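You operate a simulated robot arm through the tools that you are given. There is no shell and no other tool.

You run a simulated robot arm. Do the job below in one go: nothing can be reset, and whatever is moved stays where it is left.

JOB
Head 2's test peg is not flush: turn its red knob one mark and drive one new test peg.
Fine: a higher figure drives deeper; the new peg sits flush; pull the test block out after.

It is judged by the outcome, as a careful person would: the job done as asked, and still so three seconds after it is handed in. It fails if anything else is knocked over, pushed out of place, dropped, spilled or broken.

ROBOT AND FRAMES
A 6-joint arm with a two-finger gripper, fixed in place. Base frame: the origin is on the floor under the middle of its stand, x ahead of it, y to its left, z up. Lengths are in mm, angles in degrees, forces in N, time in s.
It reaches about 1417 mm from its shoulder. Its first joint turns from -166.0 to 166.0 degrees. Payload 3.43 kg.
The tool frame sits at the grasp point between the pads (the TCP): z along the fingers, y along the line on which they close. The tips reach 20 mm beyond it. The gripper opens to 190 mm; its body begins 248 mm behind the TCP.
Orientation is that of the tool frame in the base frame, as a unit quaternion [x, y, z, w]. With the fingers straight down and closing along the base's y, the tool's x points along the base's -x, its y along +y and its z along -z.

CONTROLS
- The arm moves only by the tool send_rows. Its argument "moves" is a list of rows, each a list of 6 numbers: the shift along the tool's x, y, z in units of 200 mm (1.0 is 200 mm), then the turn, a rotation vector about the tool's x, y, z in units of 60 degrees (1.0 is 60 degrees). In form: [[x, y, z, rx, ry, rz], ...]. A call has 1 to 20 rows; each row is the pose to reach, as a shift and turn from the pose commanded when the call began, along the tool's axes at that moment. "grip" is the opening in per cent of the stroke, from 0 (shut) to 100 (fully open), set as the call begins (left out, the last holds). A call with a number of a shift or a turn outside -1 to 1 is refused whole. A row lasts 0.2 s, in which the tool goes at most 50 mm and 8.6 degrees; a call with a longer step from one row to the next is refused whole, and so is a gripper value outside its range. A pose out of reach is approached as far as the arm can. The call stops where the force on the tool passes 90 N (or 10 N more than at its start, if that is more) or the arm is blocked; 0.2 s more then pass. Each finger travels about 153 mm/s and halts on what it meets, pressing with about 34 N; the grip force reading is that of the motor and also rises with nothing between the fingers. The clock runs only during rows and for 0.2 s after the last one: add rows that repeat a pose to give the fingers time. It gives the time, the measured TCP pose, the force on the tool (base axes), the opening and the grip force at its end, in the units of the frame above (readings bear some noise), with the torque about the TCP (base axes, N m) and any sound that the robot's microphone picked up.
- Cameras (640 x 400 px; columns grow to the right, rows downward): "scene" is fixed at [38.2, -651.1, 1581]; the picture's right is [0.66, -0.75, 0.00], its down [-0.34, -0.30, -0.89] and it looks along [0.67, 0.59, -0.45] (base axes); focal length 333 px, centre (320, 200). "wrist" rides on the gripper at [70, -8, -288] in the tool frame; the picture's right is [0.12, 0.99, 0.00], its down [-0.96, 0.12, -0.25] and it looks along [-0.25, 0.03, 0.97] (tool axes); focal length 261 px, centre (320, 200). There is no depth. A picture from a camera that has moved, and an enlarged one, comes with that camera's place and axes in the base frame and with its lens. The place of the scene camera against the robot may be out by one fixed shift of up to 18 mm in any direction.
- get_image(camera): a new picture of that camera. No time passes.
- raise_lower(by): moves the trunk up (or, below 0, down) by that many mm; the arm rides with it, the base frame stays. It gives what a move gives, with no picture.
- inspect(camera, box): a new picture of the part [left, top, right, bottom] of that camera's present view, enlarged. No time passes.
- finish_job(): hands the job in; it is judged then, once.

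Nothing tells you positions but the pictures and the camera data. Unless the task says otherwise, let go and move clear before handing in.

The tools are called as a command line: name --pt "numbers of a row" for each row, then --argument value for the rest, lists and objects as JSON in quotes. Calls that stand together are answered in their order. send_rows: Moves the arm, as the interface text tells. Its arguments: {"type":"object","properties":{"moves":{"type":"array"},"grip":{"type":"number"}},"required":["moves"]} The other tools are called the same way: raise_lower (by) moves the trunk up or down; get_image (camera) takes a picture; inspect (camera, box) takes an enlarged picture of a part of a camera's view; finish_job () hands the job in.

At the start:

```text
t: 0.0
ee_pos: [606.1, 149.1, 1337.6]
orientation: [0.0, 1.0, 0.0, 0.0]
ft_force: [0.4, 0.3, 0.7]
wrist_torque: [-0.01, -0.01, -0.02]
finger_gap: 189.8
grasp_force: 0.1
trunk travel left (down, up): [-225.0, 215.0]
```

scene: 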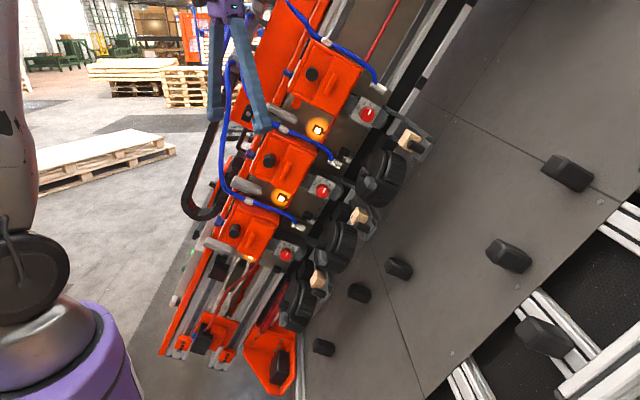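
wrist: 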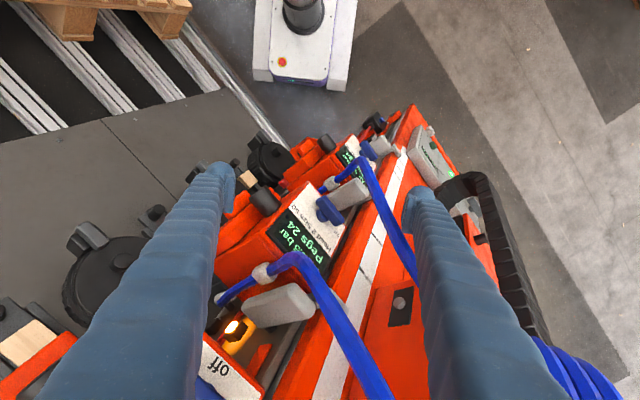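

I see a machine with three orange heads in a row, each with a red knob and a wooden test block. I'll look closer before moving.

inspect --camera "scene" --box '[260, 40, 440, 160]'

inspect --camera "scene" --box '[220, 120, 400, 240]'

inspect --camera "scene" --box '[160, 200, 340, 320]'

inspect --camera "wrist" --box '[200, 100, 480, 275]'

inspect --camera "wrist" --box '[0, 225, 280, 400]'

```text
3.33 times, centred on (350, 100) of scene
camera zoom: at [38.2, -651.1, 1581.0], right [0.66, -0.75, 0.0], down [-0.34, -0.3, -0.89], along [0.67, 0.59, -0.45], focal length 1109 px, centre (220, 533)
```

zoom: 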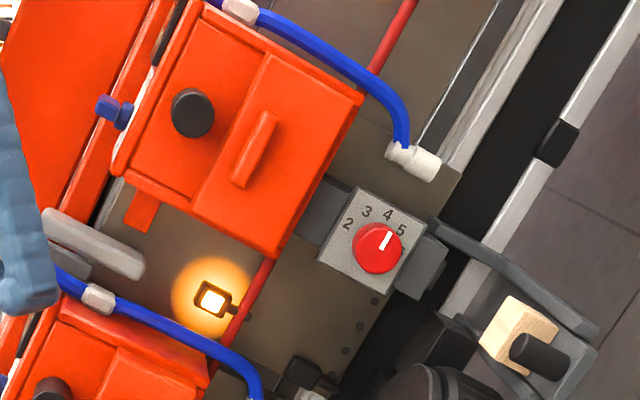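

```text
3.33 times, centred on (310, 180) of scene
camera zoom: at [38.2, -651.1, 1581.0], right [0.66, -0.75, 0.0], down [-0.34, -0.3, -0.89], along [0.67, 0.59, -0.45], focal length 1109 px, centre (353, 267)
```

zoom: 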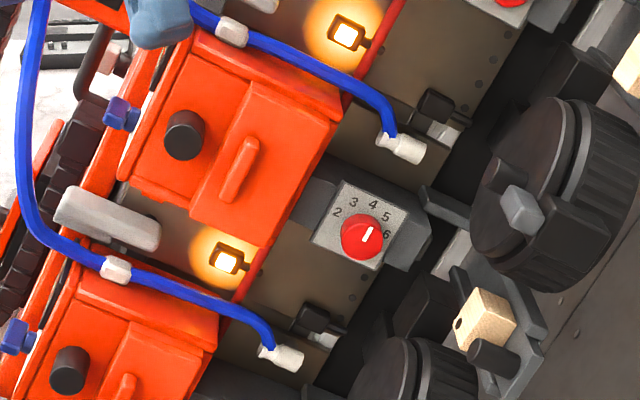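

```text
3.33 times, centred on (250, 260) of scene
camera zoom: at [38.2, -651.1, 1581.0], right [0.66, -0.75, 0.0], down [-0.34, -0.3, -0.89], along [0.67, 0.59, -0.45], focal length 1109 px, centre (553, 0)
```

zoom: 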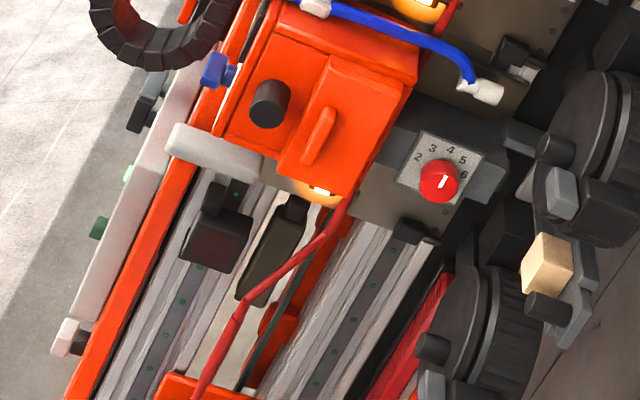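

```text
2.29 times, centred on (340, 188) of wrist
camera zoom: at [535.7, 140.7, 1624.9], right [-0.12, 0.99, 0.0], down [0.96, 0.12, 0.25], along [0.25, 0.03, -0.97], focal length 596 px, centre (274, 229)
```

zoom: 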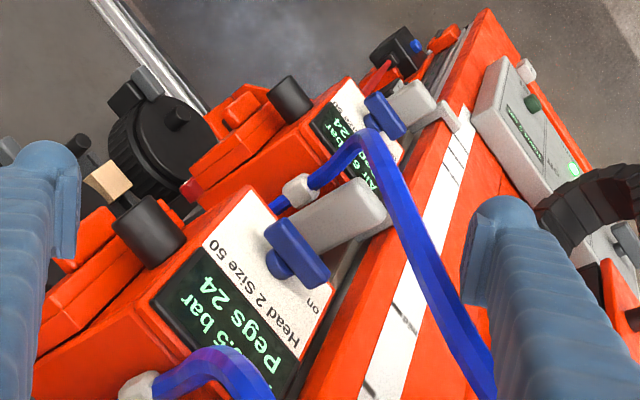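

```text
2.29 times, centred on (140, 312) of wrist
camera zoom: at [535.7, 140.7, 1624.9], right [-0.12, 0.99, 0.0], down [0.96, 0.12, 0.25], along [0.25, 0.03, -0.97], focal length 596 px, centre (731, -57)
```

zoom: 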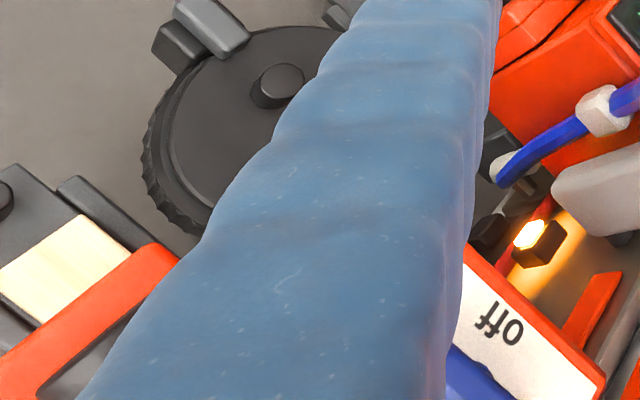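

The three heads are stacked on a steep slanted column; the middle one shows "Head 2". I'll zoom further on each part of head 2.

inspect --camera "scene" --box '[290, 160, 350, 200]'

inspect --camera "scene" --box '[330, 190, 390, 230]'

inspect --camera "scene" --box '[380, 110, 440, 150]'

inspect --camera "scene" --box '[290, 255, 350, 295]'

inspect --camera "scene" --box '[230, 120, 330, 190]'

inspect --camera "wrist" --box '[240, 170, 360, 250]'

inspect --camera "wrist" --box '[140, 110, 300, 220]'

```text
10.00 times, centred on (320, 180) of scene
camera zoom: at [38.2, -651.1, 1581.0], right [0.66, -0.75, 0.0], down [-0.34, -0.3, -0.89], along [0.67, 0.59, -0.45], focal length 3326 px, centre (320, 400)
```

zoom: 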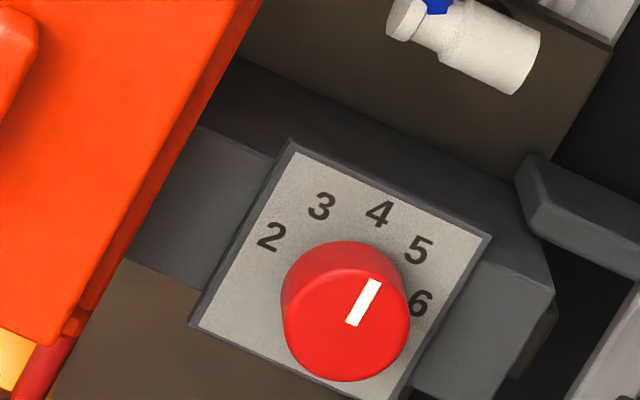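

```text
10.00 times, centred on (360, 210) of scene
camera zoom: at [38.2, -651.1, 1581.0], right [0.66, -0.75, 0.0], down [-0.34, -0.3, -0.89], along [0.67, 0.59, -0.45], focal length 3326 px, centre (-80, 100)
```

zoom: 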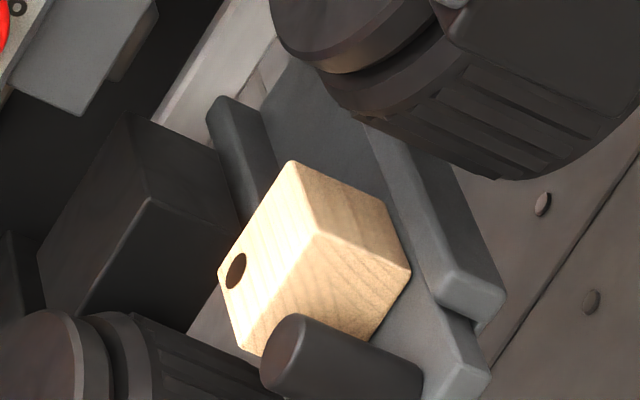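

```text
10.00 times, centred on (410, 130) of scene
camera zoom: at [38.2, -651.1, 1581.0], right [0.66, -0.75, 0.0], down [-0.34, -0.3, -0.89], along [0.67, 0.59, -0.45], focal length 3326 px, centre (-580, 900)
```

zoom: 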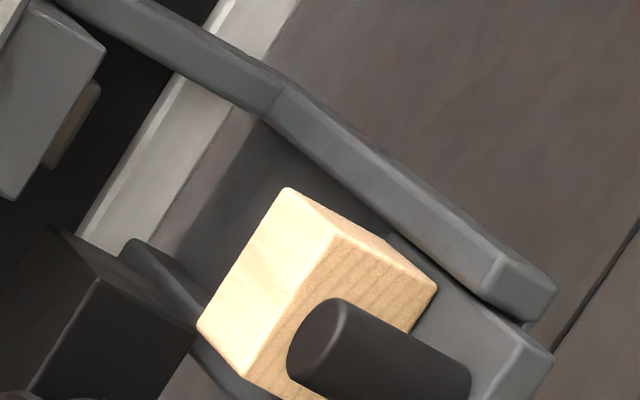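

```text
10.00 times, centred on (320, 275) of scene
camera zoom: at [38.2, -651.1, 1581.0], right [0.66, -0.75, 0.0], down [-0.34, -0.3, -0.89], along [0.67, 0.59, -0.45], focal length 3326 px, centre (320, -550)
```

zoom: 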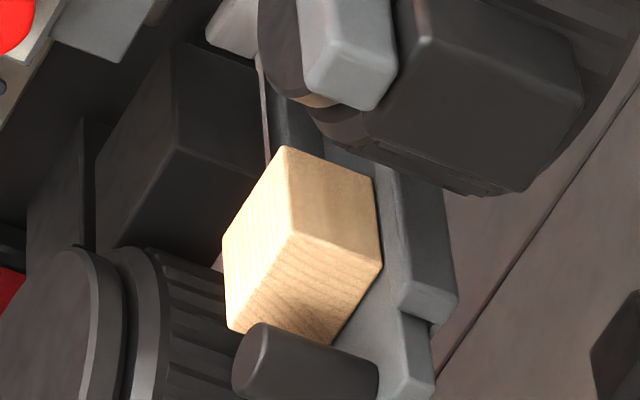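

```text
5.71 times, centred on (280, 155) of scene
camera zoom: at [38.2, -651.1, 1581.0], right [0.66, -0.75, 0.0], down [-0.34, -0.3, -0.89], along [0.67, 0.59, -0.45], focal length 1901 px, centre (549, 457)
```

zoom: 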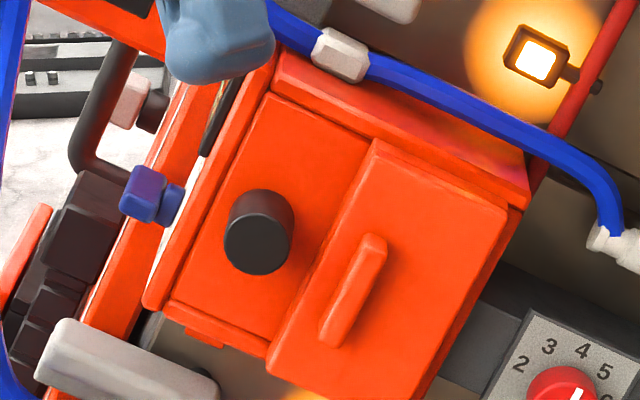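

```text
5.00 times, centred on (300, 210) of wrist
camera zoom: at [535.7, 140.7, 1624.9], right [-0.12, 0.99, 0.0], down [0.96, 0.12, 0.25], along [0.25, 0.03, -0.97], focal length 1303 px, centre (420, 150)
```

zoom: 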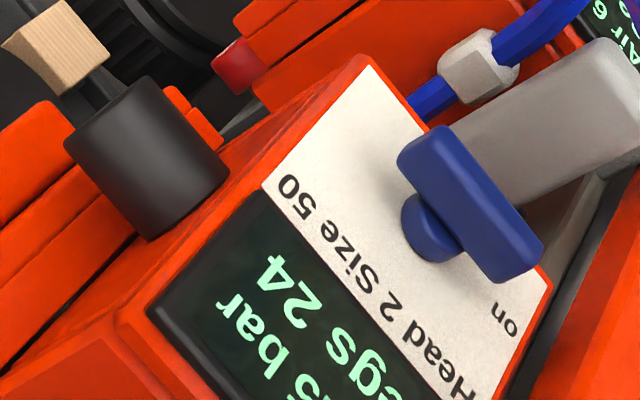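

```text
3.64 times, centred on (220, 165) of wrist
camera zoom: at [535.7, 140.7, 1624.9], right [-0.12, 0.99, 0.0], down [0.96, 0.12, 0.25], along [0.25, 0.03, -0.97], focal length 948 px, centre (684, 327)
```

zoom: 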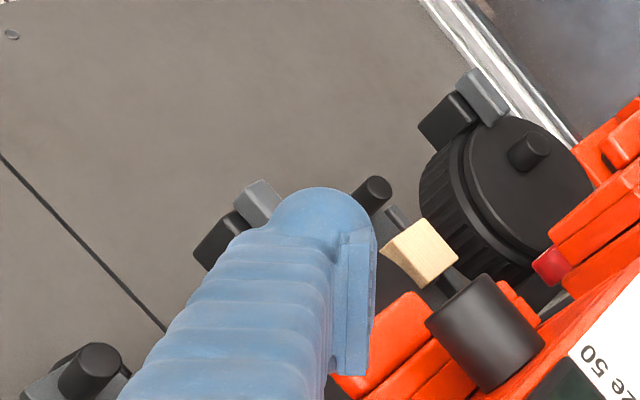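

Rough triangulation puts head 2's push knob near (637, 76, 1250) and its test block near (777, -160, 1090). I'll back the arm away from the machine to get clear views.

send_rows --pt "0.2 0 -0.08 0 0 0" --pt "0.4 0 -0.16 0 0 0" --pt "0.6 0 -0.24 0 0 0" --pt "0.8 0 -0.3 0 0 0" --pt "1.0 0 -0.3 0 0 0"

get_image --camera "wrist"

get_image --camera "scene"

```text
t: 1.0
ee_pos: [476.6, 142.5, 1305.5]
orientation: [0.017, 0.995, -0.031, -0.096]
ft_force: [0.7, -0.2, 0.1]
wrist_torque: [0.01, 0.2, -0.03]
finger_gap: 189.7
grasp_force: 0.0
trunk travel left (down, up): [-225.0, 215.0]
stopped in row 5: the arm was blocked; the commanded pose is now the measured one
```

```text
taken
camera wrist: at [462.3, 152.9, 1600.7], right [-0.09, 0.99, -0.04], down [0.99, 0.09, 0.05], along [0.06, -0.04, -1.0], focal length 261 px, centre (320, 200)
```

wrist: 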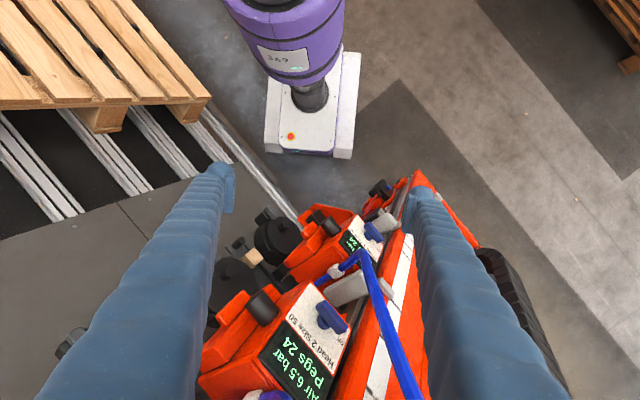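

```text
taken
```

scene: 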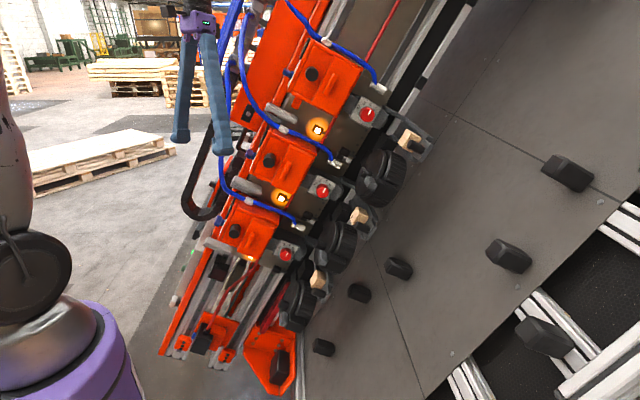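

The arm stopped at a joint limit while retreating (no contact force). I'll study the new wrist view to fix the geometry of head 2 before choosing the next vantage point.

inspect --camera "wrist" --box '[200, 270, 360, 370]'

inspect --camera "wrist" --box '[200, 180, 360, 280]'

inspect --camera "scene" --box '[240, 130, 320, 180]'

```text
4.00 times, centred on (280, 320) of wrist
camera zoom: at [462.3, 152.9, 1600.7], right [-0.09, 0.99, -0.04], down [0.99, 0.09, 0.05], along [0.06, -0.04, -1.0], focal length 1043 px, centre (480, -280)
```

zoom: 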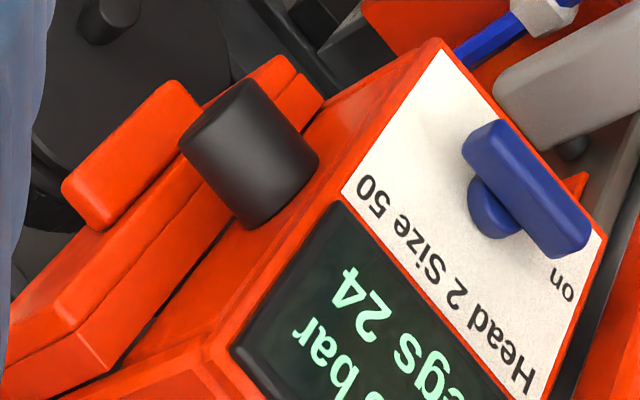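

```text
4.00 times, centred on (280, 230) of wrist
camera zoom: at [462.3, 152.9, 1600.7], right [-0.09, 0.99, -0.04], down [0.99, 0.09, 0.05], along [0.06, -0.04, -1.0], focal length 1043 px, centre (480, 80)
```

zoom: 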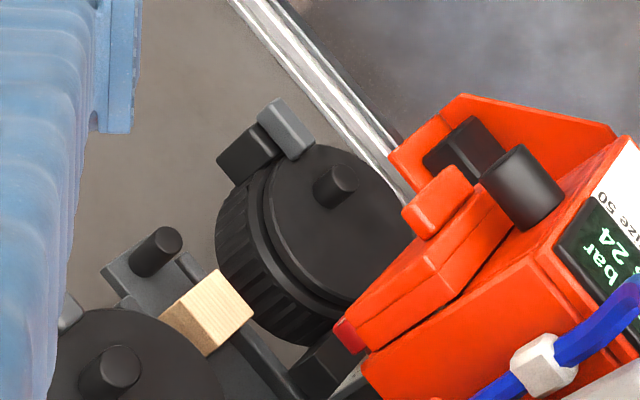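

```text
8.00 times, centred on (280, 155) of scene
camera zoom: at [38.2, -651.1, 1581.0], right [0.66, -0.75, 0.0], down [-0.34, -0.3, -0.89], along [0.67, 0.59, -0.45], focal length 2661 px, centre (640, 560)
```

zoom: 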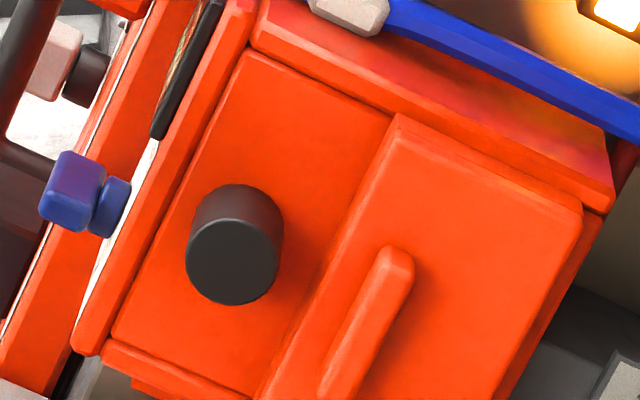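

From the two views, the machine is tilted: heads sit side by side along u≈(0.29,-0.36,0.89), front faces toward n≈(-0.71,-0.70,-0.06), and its own "up" is about (-0.64,0.61,0.46). I'll shift the hand sideways first, then turn it to face the front.

send_rows --pt "-0.034 -0.193 -0.065 0 0 0" --pt "-0.067 -0.386 -0.13 0 0 0" --pt "-0.101 -0.58 -0.196 0 0 0" --pt "-0.134 -0.772 -0.26 0 0 0" --pt "-0.168 -0.965 -0.327 0 0 0"

```text
t: 2.2
ee_pos: [512.2, -43.1, 1386.1]
orientation: [0.012, 0.996, -0.03, -0.087]
ft_force: [-0.2, -0.3, -0.7]
wrist_torque: [0.06, -0.01, -0.01]
finger_gap: 190.0
grasp_force: 0.1
trunk travel left (down, up): [-225.0, 215.0]
```

Translation worked. Now the first half of the rotation toward the machine's front.

send_rows --pt "-0.037 -0.075 0.002 -0.126 -0.023 0.054" --pt "-0.074 -0.15 0.004 -0.253 -0.046 0.108" --pt "-0.111 -0.225 0.006 -0.379 -0.069 0.162" --pt "-0.149 -0.3 0.009 -0.505 -0.093 0.215" --pt "-0.186 -0.375 0.011 -0.631 -0.116 0.269" --pt "-0.223 -0.45 0.013 -0.758 -0.139 0.323" --pt "-0.26 -0.525 0.015 -0.884 -0.162 0.377"

get_image --camera "wrist"

get_image --camera "scene"

```text
t: 3.8
ee_pos: [562.0, -150.0, 1378.7]
orientation: [0.235, 0.886, 0.4, 0.016]
ft_force: [0.2, -0.2, -0.8]
wrist_torque: [0.09, -0.01, -0.01]
finger_gap: 189.7
grasp_force: 0.1
trunk travel left (down, up): [-225.0, 215.0]
```

```text
taken
camera wrist: at [433.8, -327.5, 1579.4], right [0.29, 0.62, 0.73], down [0.85, -0.52, 0.1], along [0.44, 0.59, -0.68], focal length 261 px, centre (320, 200)
```

wrist: 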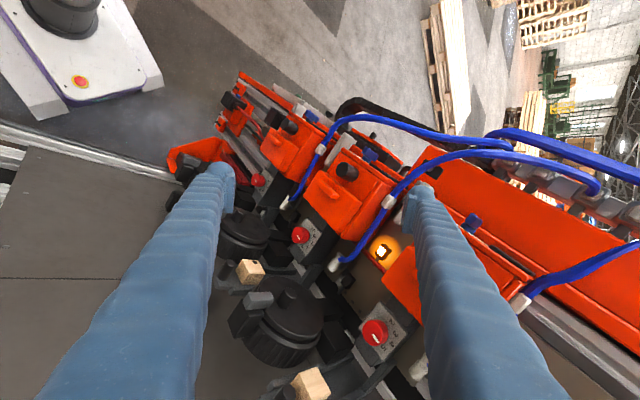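

```text
taken
```

scene: 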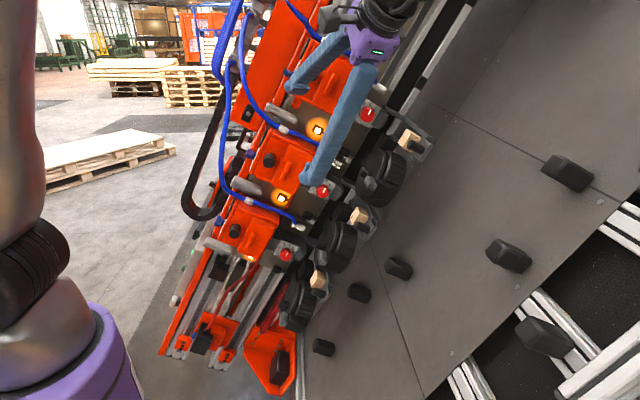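

Excellent view. Head 2 is the middle head here; zooming in on its block, dial, display and lamp.

inspect --camera "wrist" --box '[220, 245, 280, 285]'

inspect --camera "wrist" --box '[270, 210, 340, 260]'

inspect --camera "wrist" --box '[290, 140, 410, 220]'

inspect --camera "wrist" --box '[220, 220, 380, 330]'

inspect --camera "wrist" --box '[280, 300, 440, 400]'

```text
10.00 times, centred on (250, 265) of wrist
camera zoom: at [433.8, -327.5, 1579.4], right [0.29, 0.62, 0.73], down [0.85, -0.52, 0.1], along [0.44, 0.59, -0.68], focal length 2606 px, centre (1020, -450)
```

zoom: 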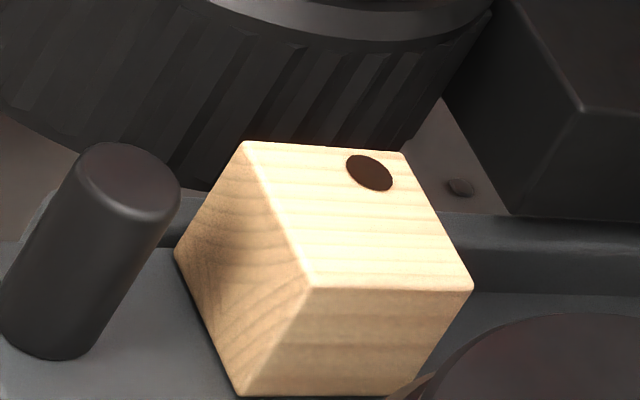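

```text
8.00 times, centred on (305, 235) of wrist
camera zoom: at [433.8, -327.5, 1579.4], right [0.29, 0.62, 0.73], down [0.85, -0.52, 0.1], along [0.44, 0.59, -0.68], focal length 2085 px, centre (440, -80)
```

zoom: 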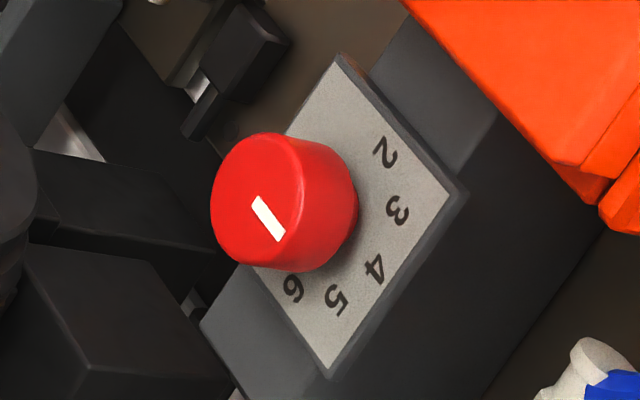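

```text
5.00 times, centred on (350, 180) of wrist
camera zoom: at [433.8, -327.5, 1579.4], right [0.29, 0.62, 0.73], down [0.85, -0.52, 0.1], along [0.44, 0.59, -0.68], focal length 1303 px, centre (170, 300)
```

zoom: 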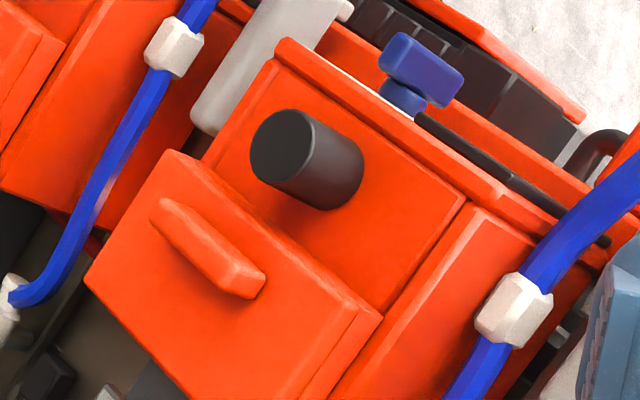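

```text
3.64 times, centred on (300, 275) of wrist
camera zoom: at [433.8, -327.5, 1579.4], right [0.29, 0.62, 0.73], down [0.85, -0.52, 0.1], along [0.44, 0.59, -0.68], focal length 948 px, centre (393, -73)
```

zoom: 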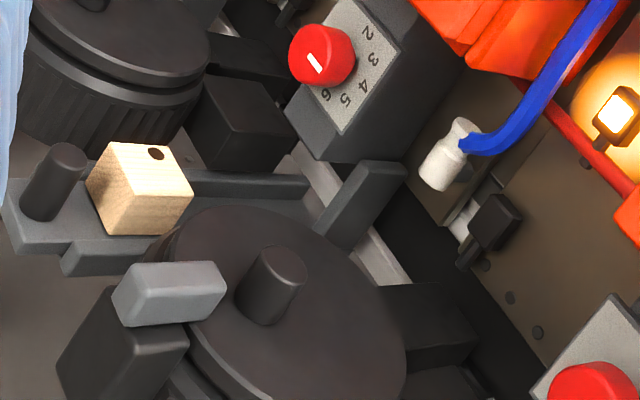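

```text
4.00 times, centred on (360, 350) of wrist
camera zoom: at [433.8, -327.5, 1579.4], right [0.29, 0.62, 0.73], down [0.85, -0.52, 0.1], along [0.44, 0.59, -0.68], focal length 1043 px, centre (160, -400)
```

zoom: 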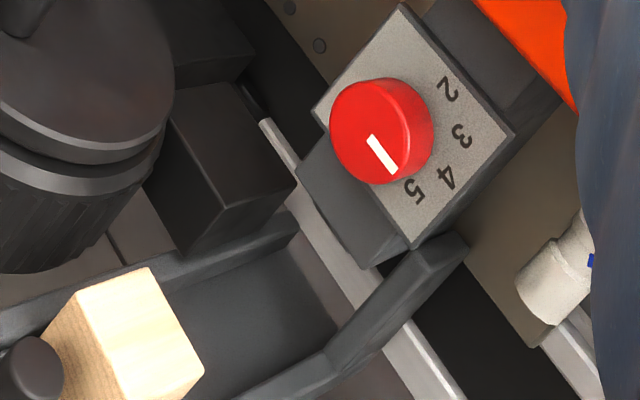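

Head 2's knob is at 4 and its block has one dark round spot on the top face, with no raised side visible. I'll finish turning the hand to face the machine squarely.

send_rows --pt "-0.075 -0.121 0.043 -0.124 -0.025 0.056" --pt "-0.151 -0.243 0.085 -0.249 -0.049 0.112" --pt "-0.226 -0.364 0.128 -0.373 -0.074 0.168" --pt "-0.301 -0.485 0.171 -0.497 -0.098 0.224" --pt "-0.376 -0.606 0.214 -0.621 -0.123 0.28" --pt "-0.452 -0.728 0.256 -0.746 -0.147 0.336" --pt "-0.527 -0.849 0.299 -0.87 -0.172 0.392"

get_image --camera "wrist"

get_image --camera "scene"

```text
t: 5.4
ee_pos: [598.7, -253.1, 1198.7]
orientation: [0.407, 0.554, 0.718, 0.114]
ft_force: [-0.2, -0.1, -0.1]
wrist_torque: [-0.01, 0.03, -0.02]
finger_gap: 190.0
grasp_force: 0.1
trunk travel left (down, up): [-225.0, 215.0]
```

```text
taken
camera wrist: at [346.2, -409.9, 1206.7], right [0.21, -0.28, 0.94], down [0.47, -0.81, -0.35], along [0.86, 0.52, -0.03], focal length 261 px, centre (320, 200)
```

wrist: 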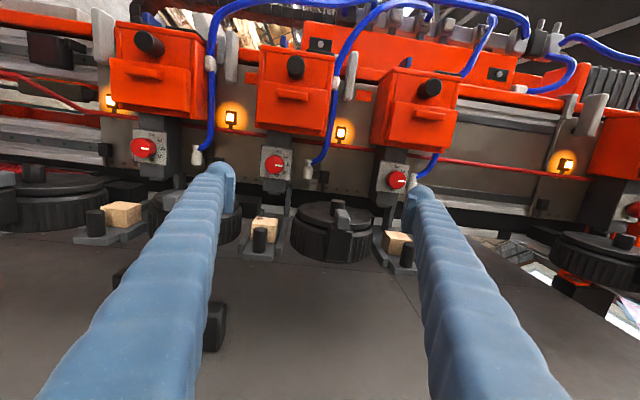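

```text
taken
```

scene: 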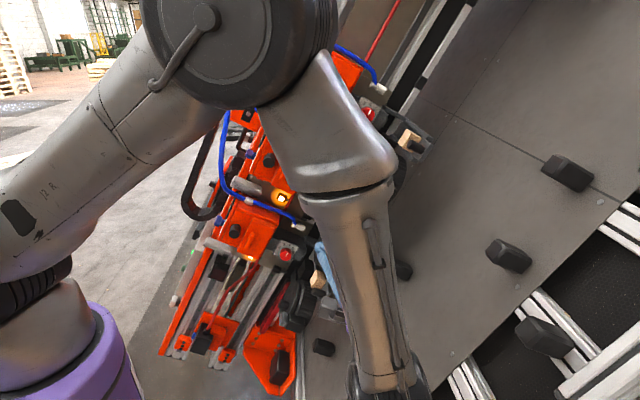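

Now facing the machine: four heads are visible; the labelled Head 2 projects to the one at about (299, 60). Zooming on its dial, block and nozzle area.

inspect --camera "wrist" --box '[230, 130, 330, 260]'

inspect --camera "wrist" --box '[90, 110, 230, 250]'

inspect --camera "wrist" --box '[350, 140, 450, 280]'

inspect --camera "wrist" --box '[240, 30, 350, 140]'

inspect --camera "wrist" --box '[300, 0, 640, 200]'

```text
3.08 times, centred on (280, 195) of wrist
camera zoom: at [346.2, -409.9, 1206.7], right [0.21, -0.28, 0.94], down [0.47, -0.81, -0.35], along [0.86, 0.52, -0.03], focal length 802 px, centre (443, 215)
```

zoom: 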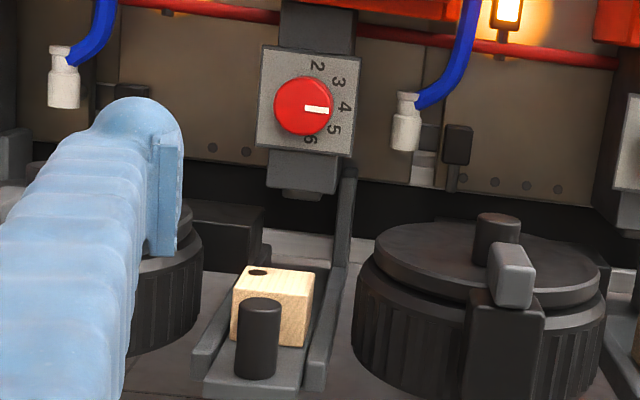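

```text
2.86 times, centred on (160, 180) of wrist
camera zoom: at [346.2, -409.9, 1206.7], right [0.21, -0.28, 0.94], down [0.47, -0.81, -0.35], along [0.86, 0.52, -0.03], focal length 745 px, centre (777, 257)
```

zoom: 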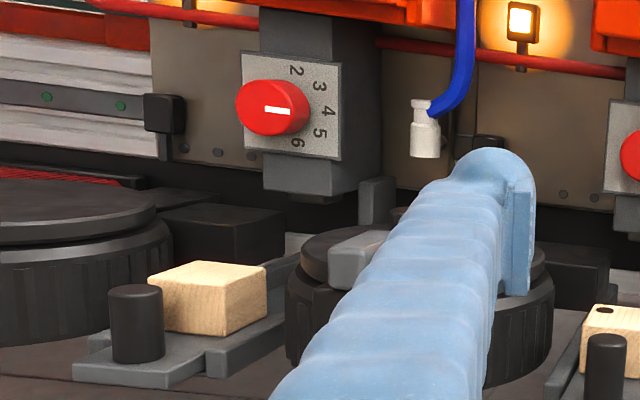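

```text
2.86 times, centred on (400, 210) of wrist
camera zoom: at [346.2, -409.9, 1206.7], right [0.21, -0.28, 0.94], down [0.47, -0.81, -0.35], along [0.86, 0.52, -0.03], focal length 745 px, centre (91, 171)
```

zoom: 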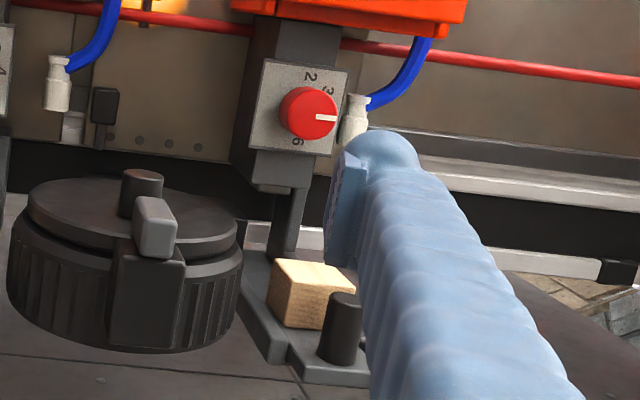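

```text
3.64 times, centred on (295, 85) of wrist
camera zoom: at [346.2, -409.9, 1206.7], right [0.21, -0.28, 0.94], down [0.47, -0.81, -0.35], along [0.86, 0.52, -0.03], focal length 948 px, centre (411, 618)
```

zoom: 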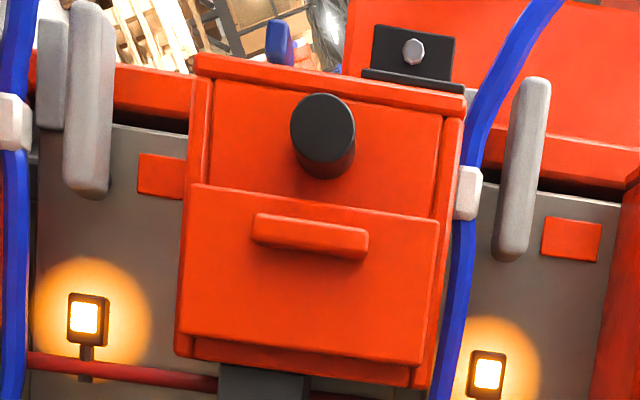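

```text
1.88 times, centred on (470, 100) of wrist
camera zoom: at [346.2, -409.9, 1206.7], right [0.21, -0.28, 0.94], down [0.47, -0.81, -0.35], along [0.86, 0.52, -0.03], focal length 491 px, centre (38, 388)
```

zoom: 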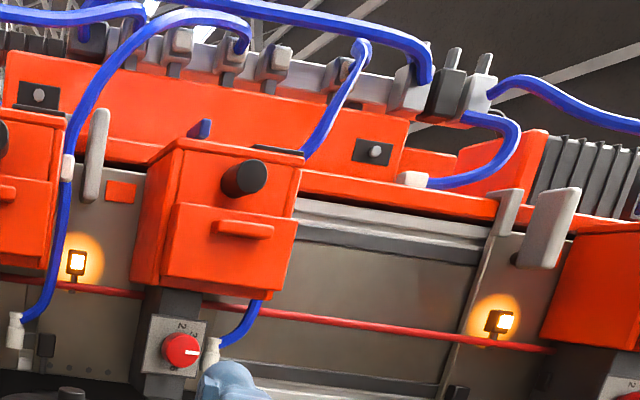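

The layout is clear: dial box with a nozzle underneath, a tray with post and block in front of it, and a push button on the head's front. Zooming hard on the block's peg to see whether it is proud or sunk.

inspect --camera "wrist" --box '[240, 210, 290, 260]'

inspect --camera "wrist" --box '[300, 0, 340, 30]'

```text
8.00 times, centred on (265, 235) of wrist
camera zoom: at [346.2, -409.9, 1206.7], right [0.21, -0.28, 0.94], down [0.47, -0.81, -0.35], along [0.86, 0.52, -0.03], focal length 2085 px, centre (760, -80)
```

zoom: 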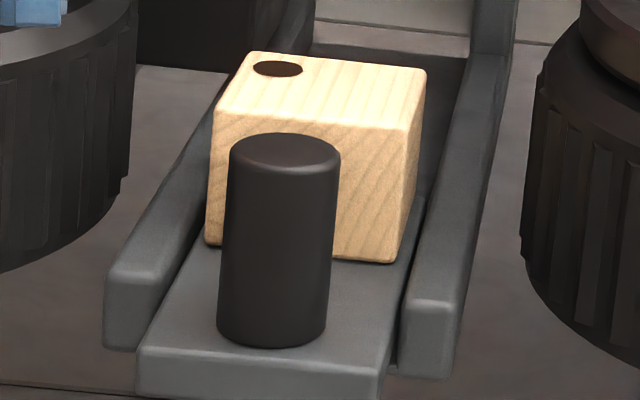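

```text
13.33 times, centred on (320, 15) of wrist
camera zoom: at [346.2, -409.9, 1206.7], right [0.21, -0.28, 0.94], down [0.47, -0.81, -0.35], along [0.86, 0.52, -0.03], focal length 3475 px, centre (320, 2667)
```

zoom: 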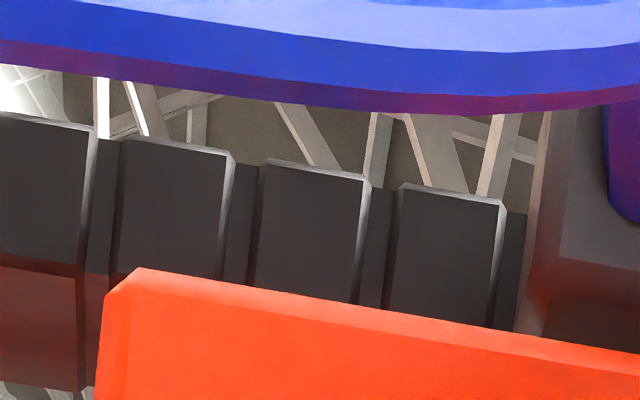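

Triangulating from two wrist views: knob face centre ≈ (767, -35, 1123), push-button end ≈ (636, 60, 1235), tray post top ≈ (740, -186, 1076), block top ≈ (787, -146, 1074). Now a very strong zoom on the peg and dial.

inspect --camera "wrist" --box '[252, 214, 268, 224]'

inspect --camera "wrist" --box '[258, 146, 290, 182]'

inspect --camera "wrist" --box '[240, 180, 310, 224]'

```text
16.00 times, centred on (260, 219) of wrist
camera zoom: at [346.2, -409.9, 1206.7], right [0.21, -0.28, 0.94], down [0.47, -0.81, -0.35], along [0.86, 0.52, -0.03], focal length 4170 px, centre (1280, -104)
```

zoom: 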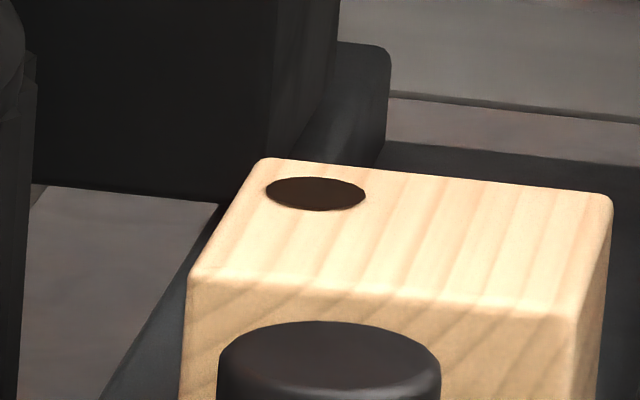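

```text
11.11 times, centred on (274, 164) of wrist
camera zoom: at [346.2, -409.9, 1206.7], right [0.21, -0.28, 0.94], down [0.47, -0.81, -0.35], along [0.86, 0.52, -0.03], focal length 2896 px, centre (831, 600)
```

zoom: 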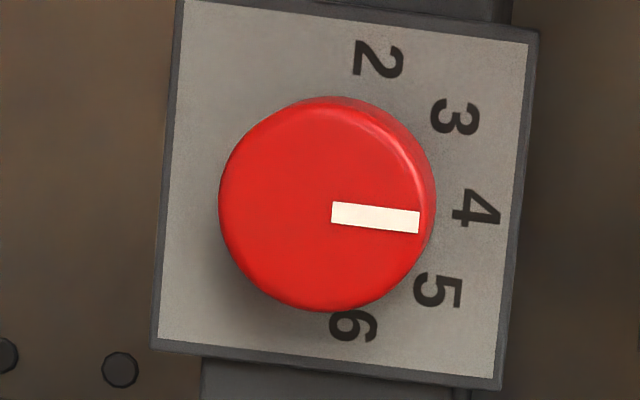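

```text
9.09 times, centred on (275, 202) of wrist
camera zoom: at [346.2, -409.9, 1206.7], right [0.21, -0.28, 0.94], down [0.47, -0.81, -0.35], along [0.86, 0.52, -0.03], focal length 2370 px, centre (729, 182)
```

zoom: 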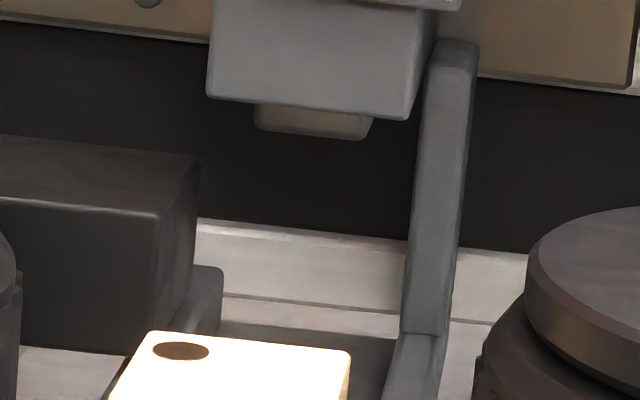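

The spot is flat and dark with no proud side even at this grazing angle, so the old peg went too deep: the knob should go from 4 to 3 (counter-clockwise seen from the front). I'll check finger size and the tray surroundings before approaching.

inspect --camera "wrist" --box '[170, 140, 260, 260]'

inspect --camera "wrist" --box '[225, 180, 395, 290]'

inspect --camera "wrist" --box '[380, 130, 460, 260]'

```text
3.33 times, centred on (215, 200) of wrist
camera zoom: at [346.2, -409.9, 1206.7], right [0.21, -0.28, 0.94], down [0.47, -0.81, -0.35], along [0.86, 0.52, -0.03], focal length 869 px, centre (670, 200)
```

zoom: 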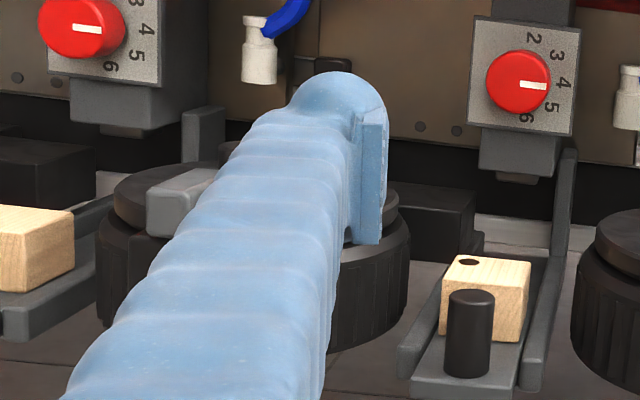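

```text
3.64 times, centred on (310, 235) of wrist
camera zoom: at [346.2, -409.9, 1206.7], right [0.21, -0.28, 0.94], down [0.47, -0.81, -0.35], along [0.86, 0.52, -0.03], focal length 948 px, centre (356, 73)
```

zoom: 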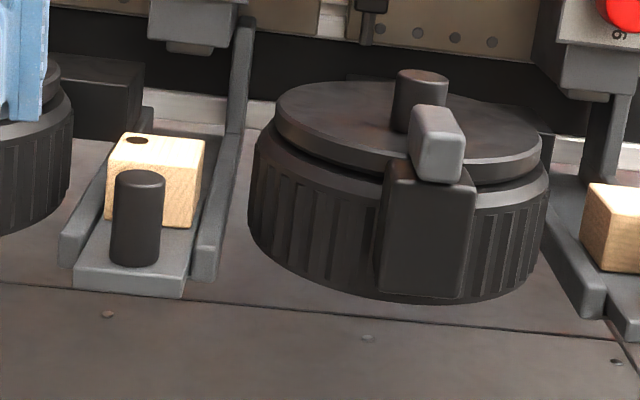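

```text
3.08 times, centred on (420, 195) of wrist
camera zoom: at [346.2, -409.9, 1206.7], right [0.21, -0.28, 0.94], down [0.47, -0.81, -0.35], along [0.86, 0.52, -0.03], focal length 802 px, centre (12, 215)
```

zoom: 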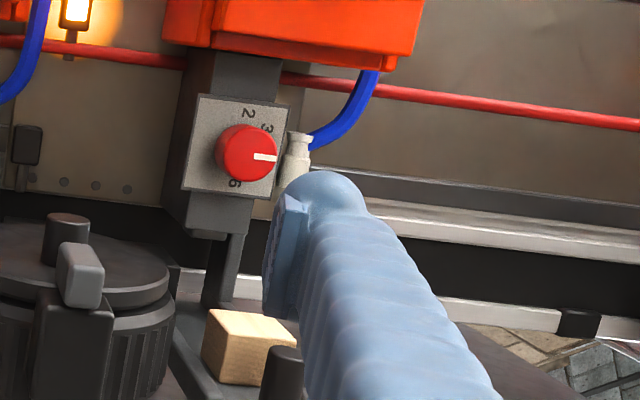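

Clear plan: grip knob 2 with the fingers along the row direction, turn it 45° counter-clockwise. Approaching to a pre-grasp point about 80 mm in front of the knob, pre-turned by +22.5°.

send_rows --pt "-0.007 -0.081 0.155 0 0 0.0625" --pt "-0.0145 -0.162 0.31 0 0 0.125" --pt "-0.022 -0.243 0.465 0 0 0.1875" --pt "-0.029 -0.324 0.62 0 0 0.25" --pt "-0.036 -0.405 0.775 0 0 0.3125" --pt "-0.0435 -0.4865 0.9305 0 0 0.375" --grip 40

get_image --camera "wrist"

get_image --camera "scene"

```text
t: 6.8
ee_pos: [709.5, -91.2, 1119.6]
orientation: [0.508, 0.464, 0.725, -0.029]
ft_force: [0.6, -0.1, 1.1]
wrist_torque: [0.0, -0.02, 0.02]
finger_gap: 76.0
grasp_force: 0.1
trunk travel left (down, up): [-225.0, 215.0]
```

```text
taken
camera wrist: at [467.5, -259.3, 1151.2], right [0.45, -0.51, 0.73], down [0.35, -0.65, -0.67], along [0.82, 0.56, -0.12], focal length 261 px, centre (320, 200)
```

wrist: 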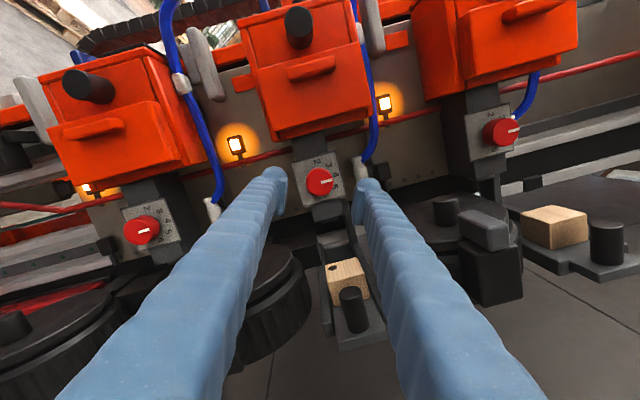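

```text
taken
```

scene: 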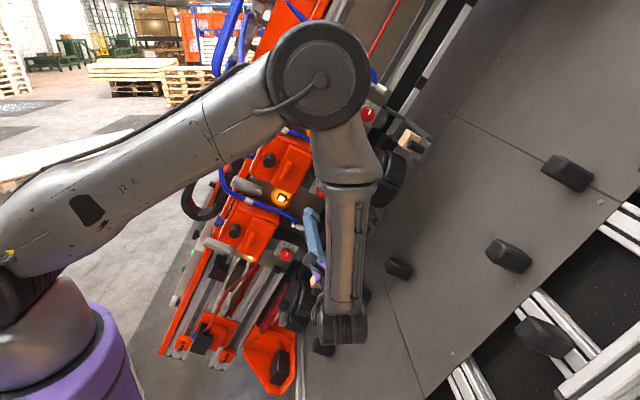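

The knob sits between the fingertips. Checking alignment with a zoom.

inspect --camera "wrist" --box '[280, 150, 360, 210]'

inspect --camera "wrist" --box '[320, 250, 380, 340]'

```text
6.67 times, centred on (320, 180) of wrist
camera zoom: at [467.5, -259.3, 1151.2], right [0.45, -0.51, 0.73], down [0.35, -0.65, -0.67], along [0.82, 0.56, -0.12], focal length 1738 px, centre (320, 333)
```

zoom: 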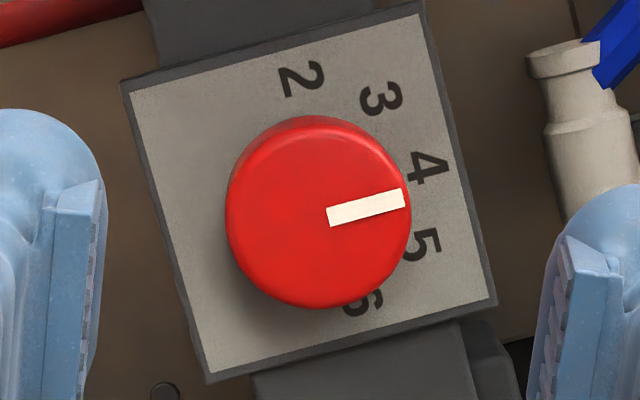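

```text
4.44 times, centred on (350, 295) of wrist
camera zoom: at [467.5, -259.3, 1151.2], right [0.45, -0.51, 0.73], down [0.35, -0.65, -0.67], along [0.82, 0.56, -0.12], focal length 1158 px, centre (187, -222)
```

zoom: 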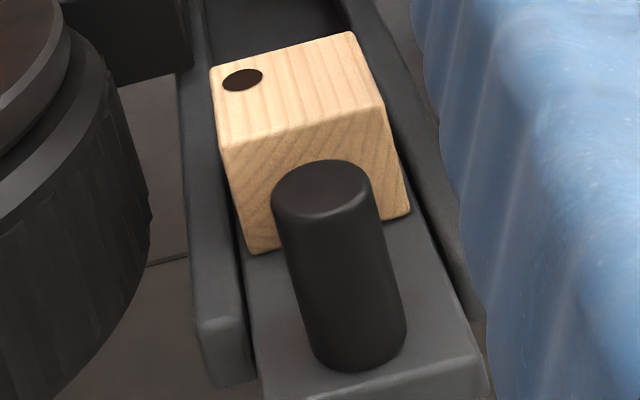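

Alignment is within about a millimetre. Advancing slowly 77 mm so the pads straddle the knob, fingers still open.

send_rows --pt "0.001 0 0.077 0 0 0" --pt "0.002 0 0.154 0 0 0" --pt "0.003 0 0.231 0 0 0" --pt "0.004 0 0.3 0 0 0" --pt "0.005 0 0.35 0 0 0" --pt "0.005 0 0.385 0 0 0"

get_image --camera "wrist"

inspect --camera "wrist" --box '[270, 150, 370, 220]'

```text
t: 8.2
ee_pos: [764.0, -36.9, 1126.2]
orientation: [0.507, 0.464, 0.726, -0.028]
ft_force: [0.7, -0.8, -0.7]
wrist_torque: [-0.03, -0.01, -0.01]
finger_gap: 75.9
grasp_force: 0.1
trunk travel left (down, up): [-225.0, 215.0]
```

```text
taken
camera wrist: at [522.0, -204.2, 1157.3], right [0.45, -0.51, 0.73], down [0.35, -0.65, -0.67], along [0.82, 0.56, -0.12], focal length 261 px, centre (320, 200)
```

wrist: 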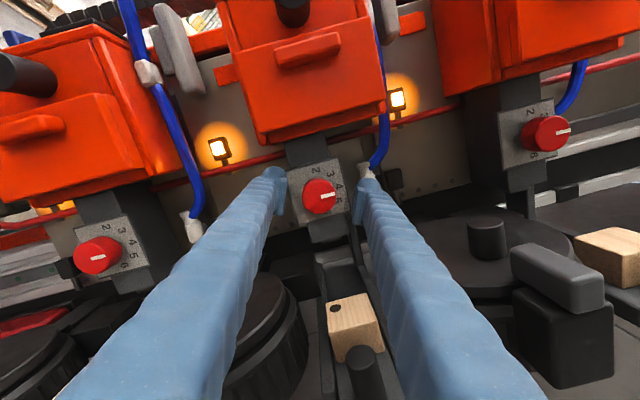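

```text
5.71 times, centred on (320, 185) of wrist
camera zoom: at [522.0, -204.2, 1157.3], right [0.45, -0.51, 0.73], down [0.35, -0.65, -0.67], along [0.82, 0.56, -0.12], focal length 1489 px, centre (320, 286)
```

zoom: 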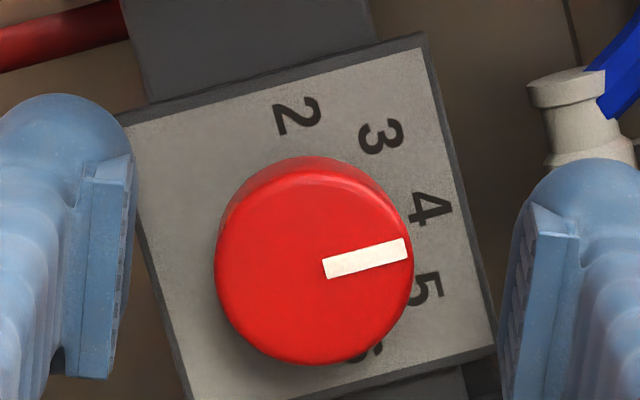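

Centred within a millimetre, with the pads overlapping the knob by about 15 mm. Closing the fingers on the knob.

send_rows --pt "0 0 0 0 0 0" --pt "0 0 0 0 0 0" --pt "0 0 0 0 0 0" --grip 0

inspect --camera "wrist" --box '[270, 150, 370, 220]'

```text
t: 9.0
ee_pos: [762.9, -35.6, 1125.3]
orientation: [0.508, 0.464, 0.725, -0.028]
ft_force: [-11.9, 5.1, -12.3]
wrist_torque: [-0.11, 0.05, 0.26]
finger_gap: 38.6
grasp_force: 45.2
trunk travel left (down, up): [-225.0, 215.0]
```

```text
5.71 times, centred on (320, 185) of wrist
camera zoom: at [521.5, -203.5, 1156.9], right [0.45, -0.51, 0.73], down [0.35, -0.65, -0.67], along [0.82, 0.56, -0.12], focal length 1489 px, centre (320, 286)
```

zoom: 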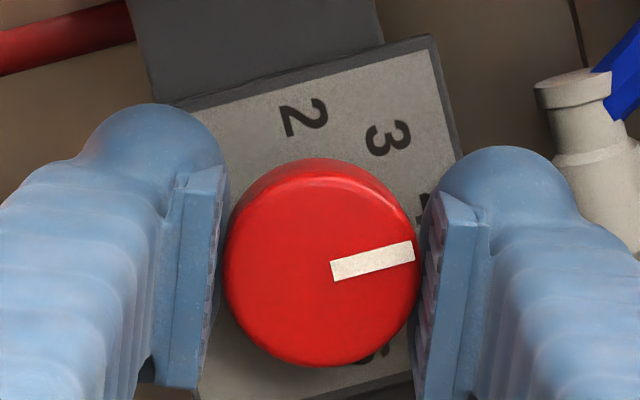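

Firm grip (38.6 mm). Now turning 45° counter-clockwise seen from the front (negative about tool z), with a small lateral correction for the side force.

send_rows --pt "0 -0.003 0 0 0 -0.125" --pt "0 -0.006 0 0 0 -0.25" --pt "0 -0.007 0 0 0 -0.375" --pt "0 -0.007 0 0 0 -0.5" --pt "0 -0.007 0 0 0 -0.625" --pt "0 -0.007 0 0 0 -0.75" --pt "0 -0.007 0 0 0 -0.75" --pt "0 -0.007 0 0 0 -0.75"

inspect --camera "wrist" --box '[270, 150, 370, 220]'

```text
t: 10.8
ee_pos: [763.6, -35.1, 1124.9]
orientation: [0.29, 0.622, 0.681, 0.254]
ft_force: [8.8, 3.5, 13.0]
wrist_torque: [-0.04, 0.05, -0.18]
finger_gap: 38.8
grasp_force: 45.1
trunk travel left (down, up): [-225.0, 215.0]
```

```text
5.71 times, centred on (320, 185) of wrist
camera zoom: at [509.8, -187.7, 1105.4], right [-0.07, -0.01, 1.0], down [0.5, -0.86, 0.02], along [0.86, 0.5, 0.06], focal length 1489 px, centre (320, 286)
```

zoom: 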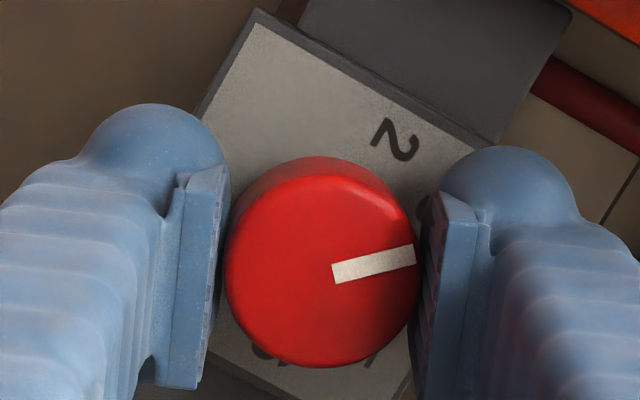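

The knob turned together with the hand. Releasing and checking where the pointer stays.

send_rows --pt "0 0 0 0 0 0" --pt "0 0 0 0 0 0" --pt "0 0 0 0 0 0" --grip 40

inspect --camera "wrist" --box '[270, 150, 370, 220]'

```text
t: 11.6
ee_pos: [762.5, -34.8, 1124.6]
orientation: [0.292, 0.623, 0.68, 0.251]
ft_force: [0.9, -0.3, -0.1]
wrist_torque: [0.0, -0.02, -0.03]
finger_gap: 75.8
grasp_force: 0.0
trunk travel left (down, up): [-225.0, 215.0]
```

```text
5.71 times, centred on (320, 185) of wrist
camera zoom: at [509.4, -187.7, 1104.7], right [-0.06, -0.01, 1.0], down [0.5, -0.86, 0.02], along [0.86, 0.5, 0.06], focal length 1489 px, centre (320, 286)
```

zoom: 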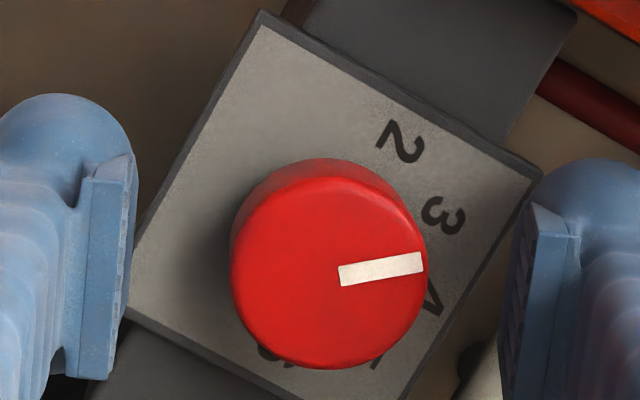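

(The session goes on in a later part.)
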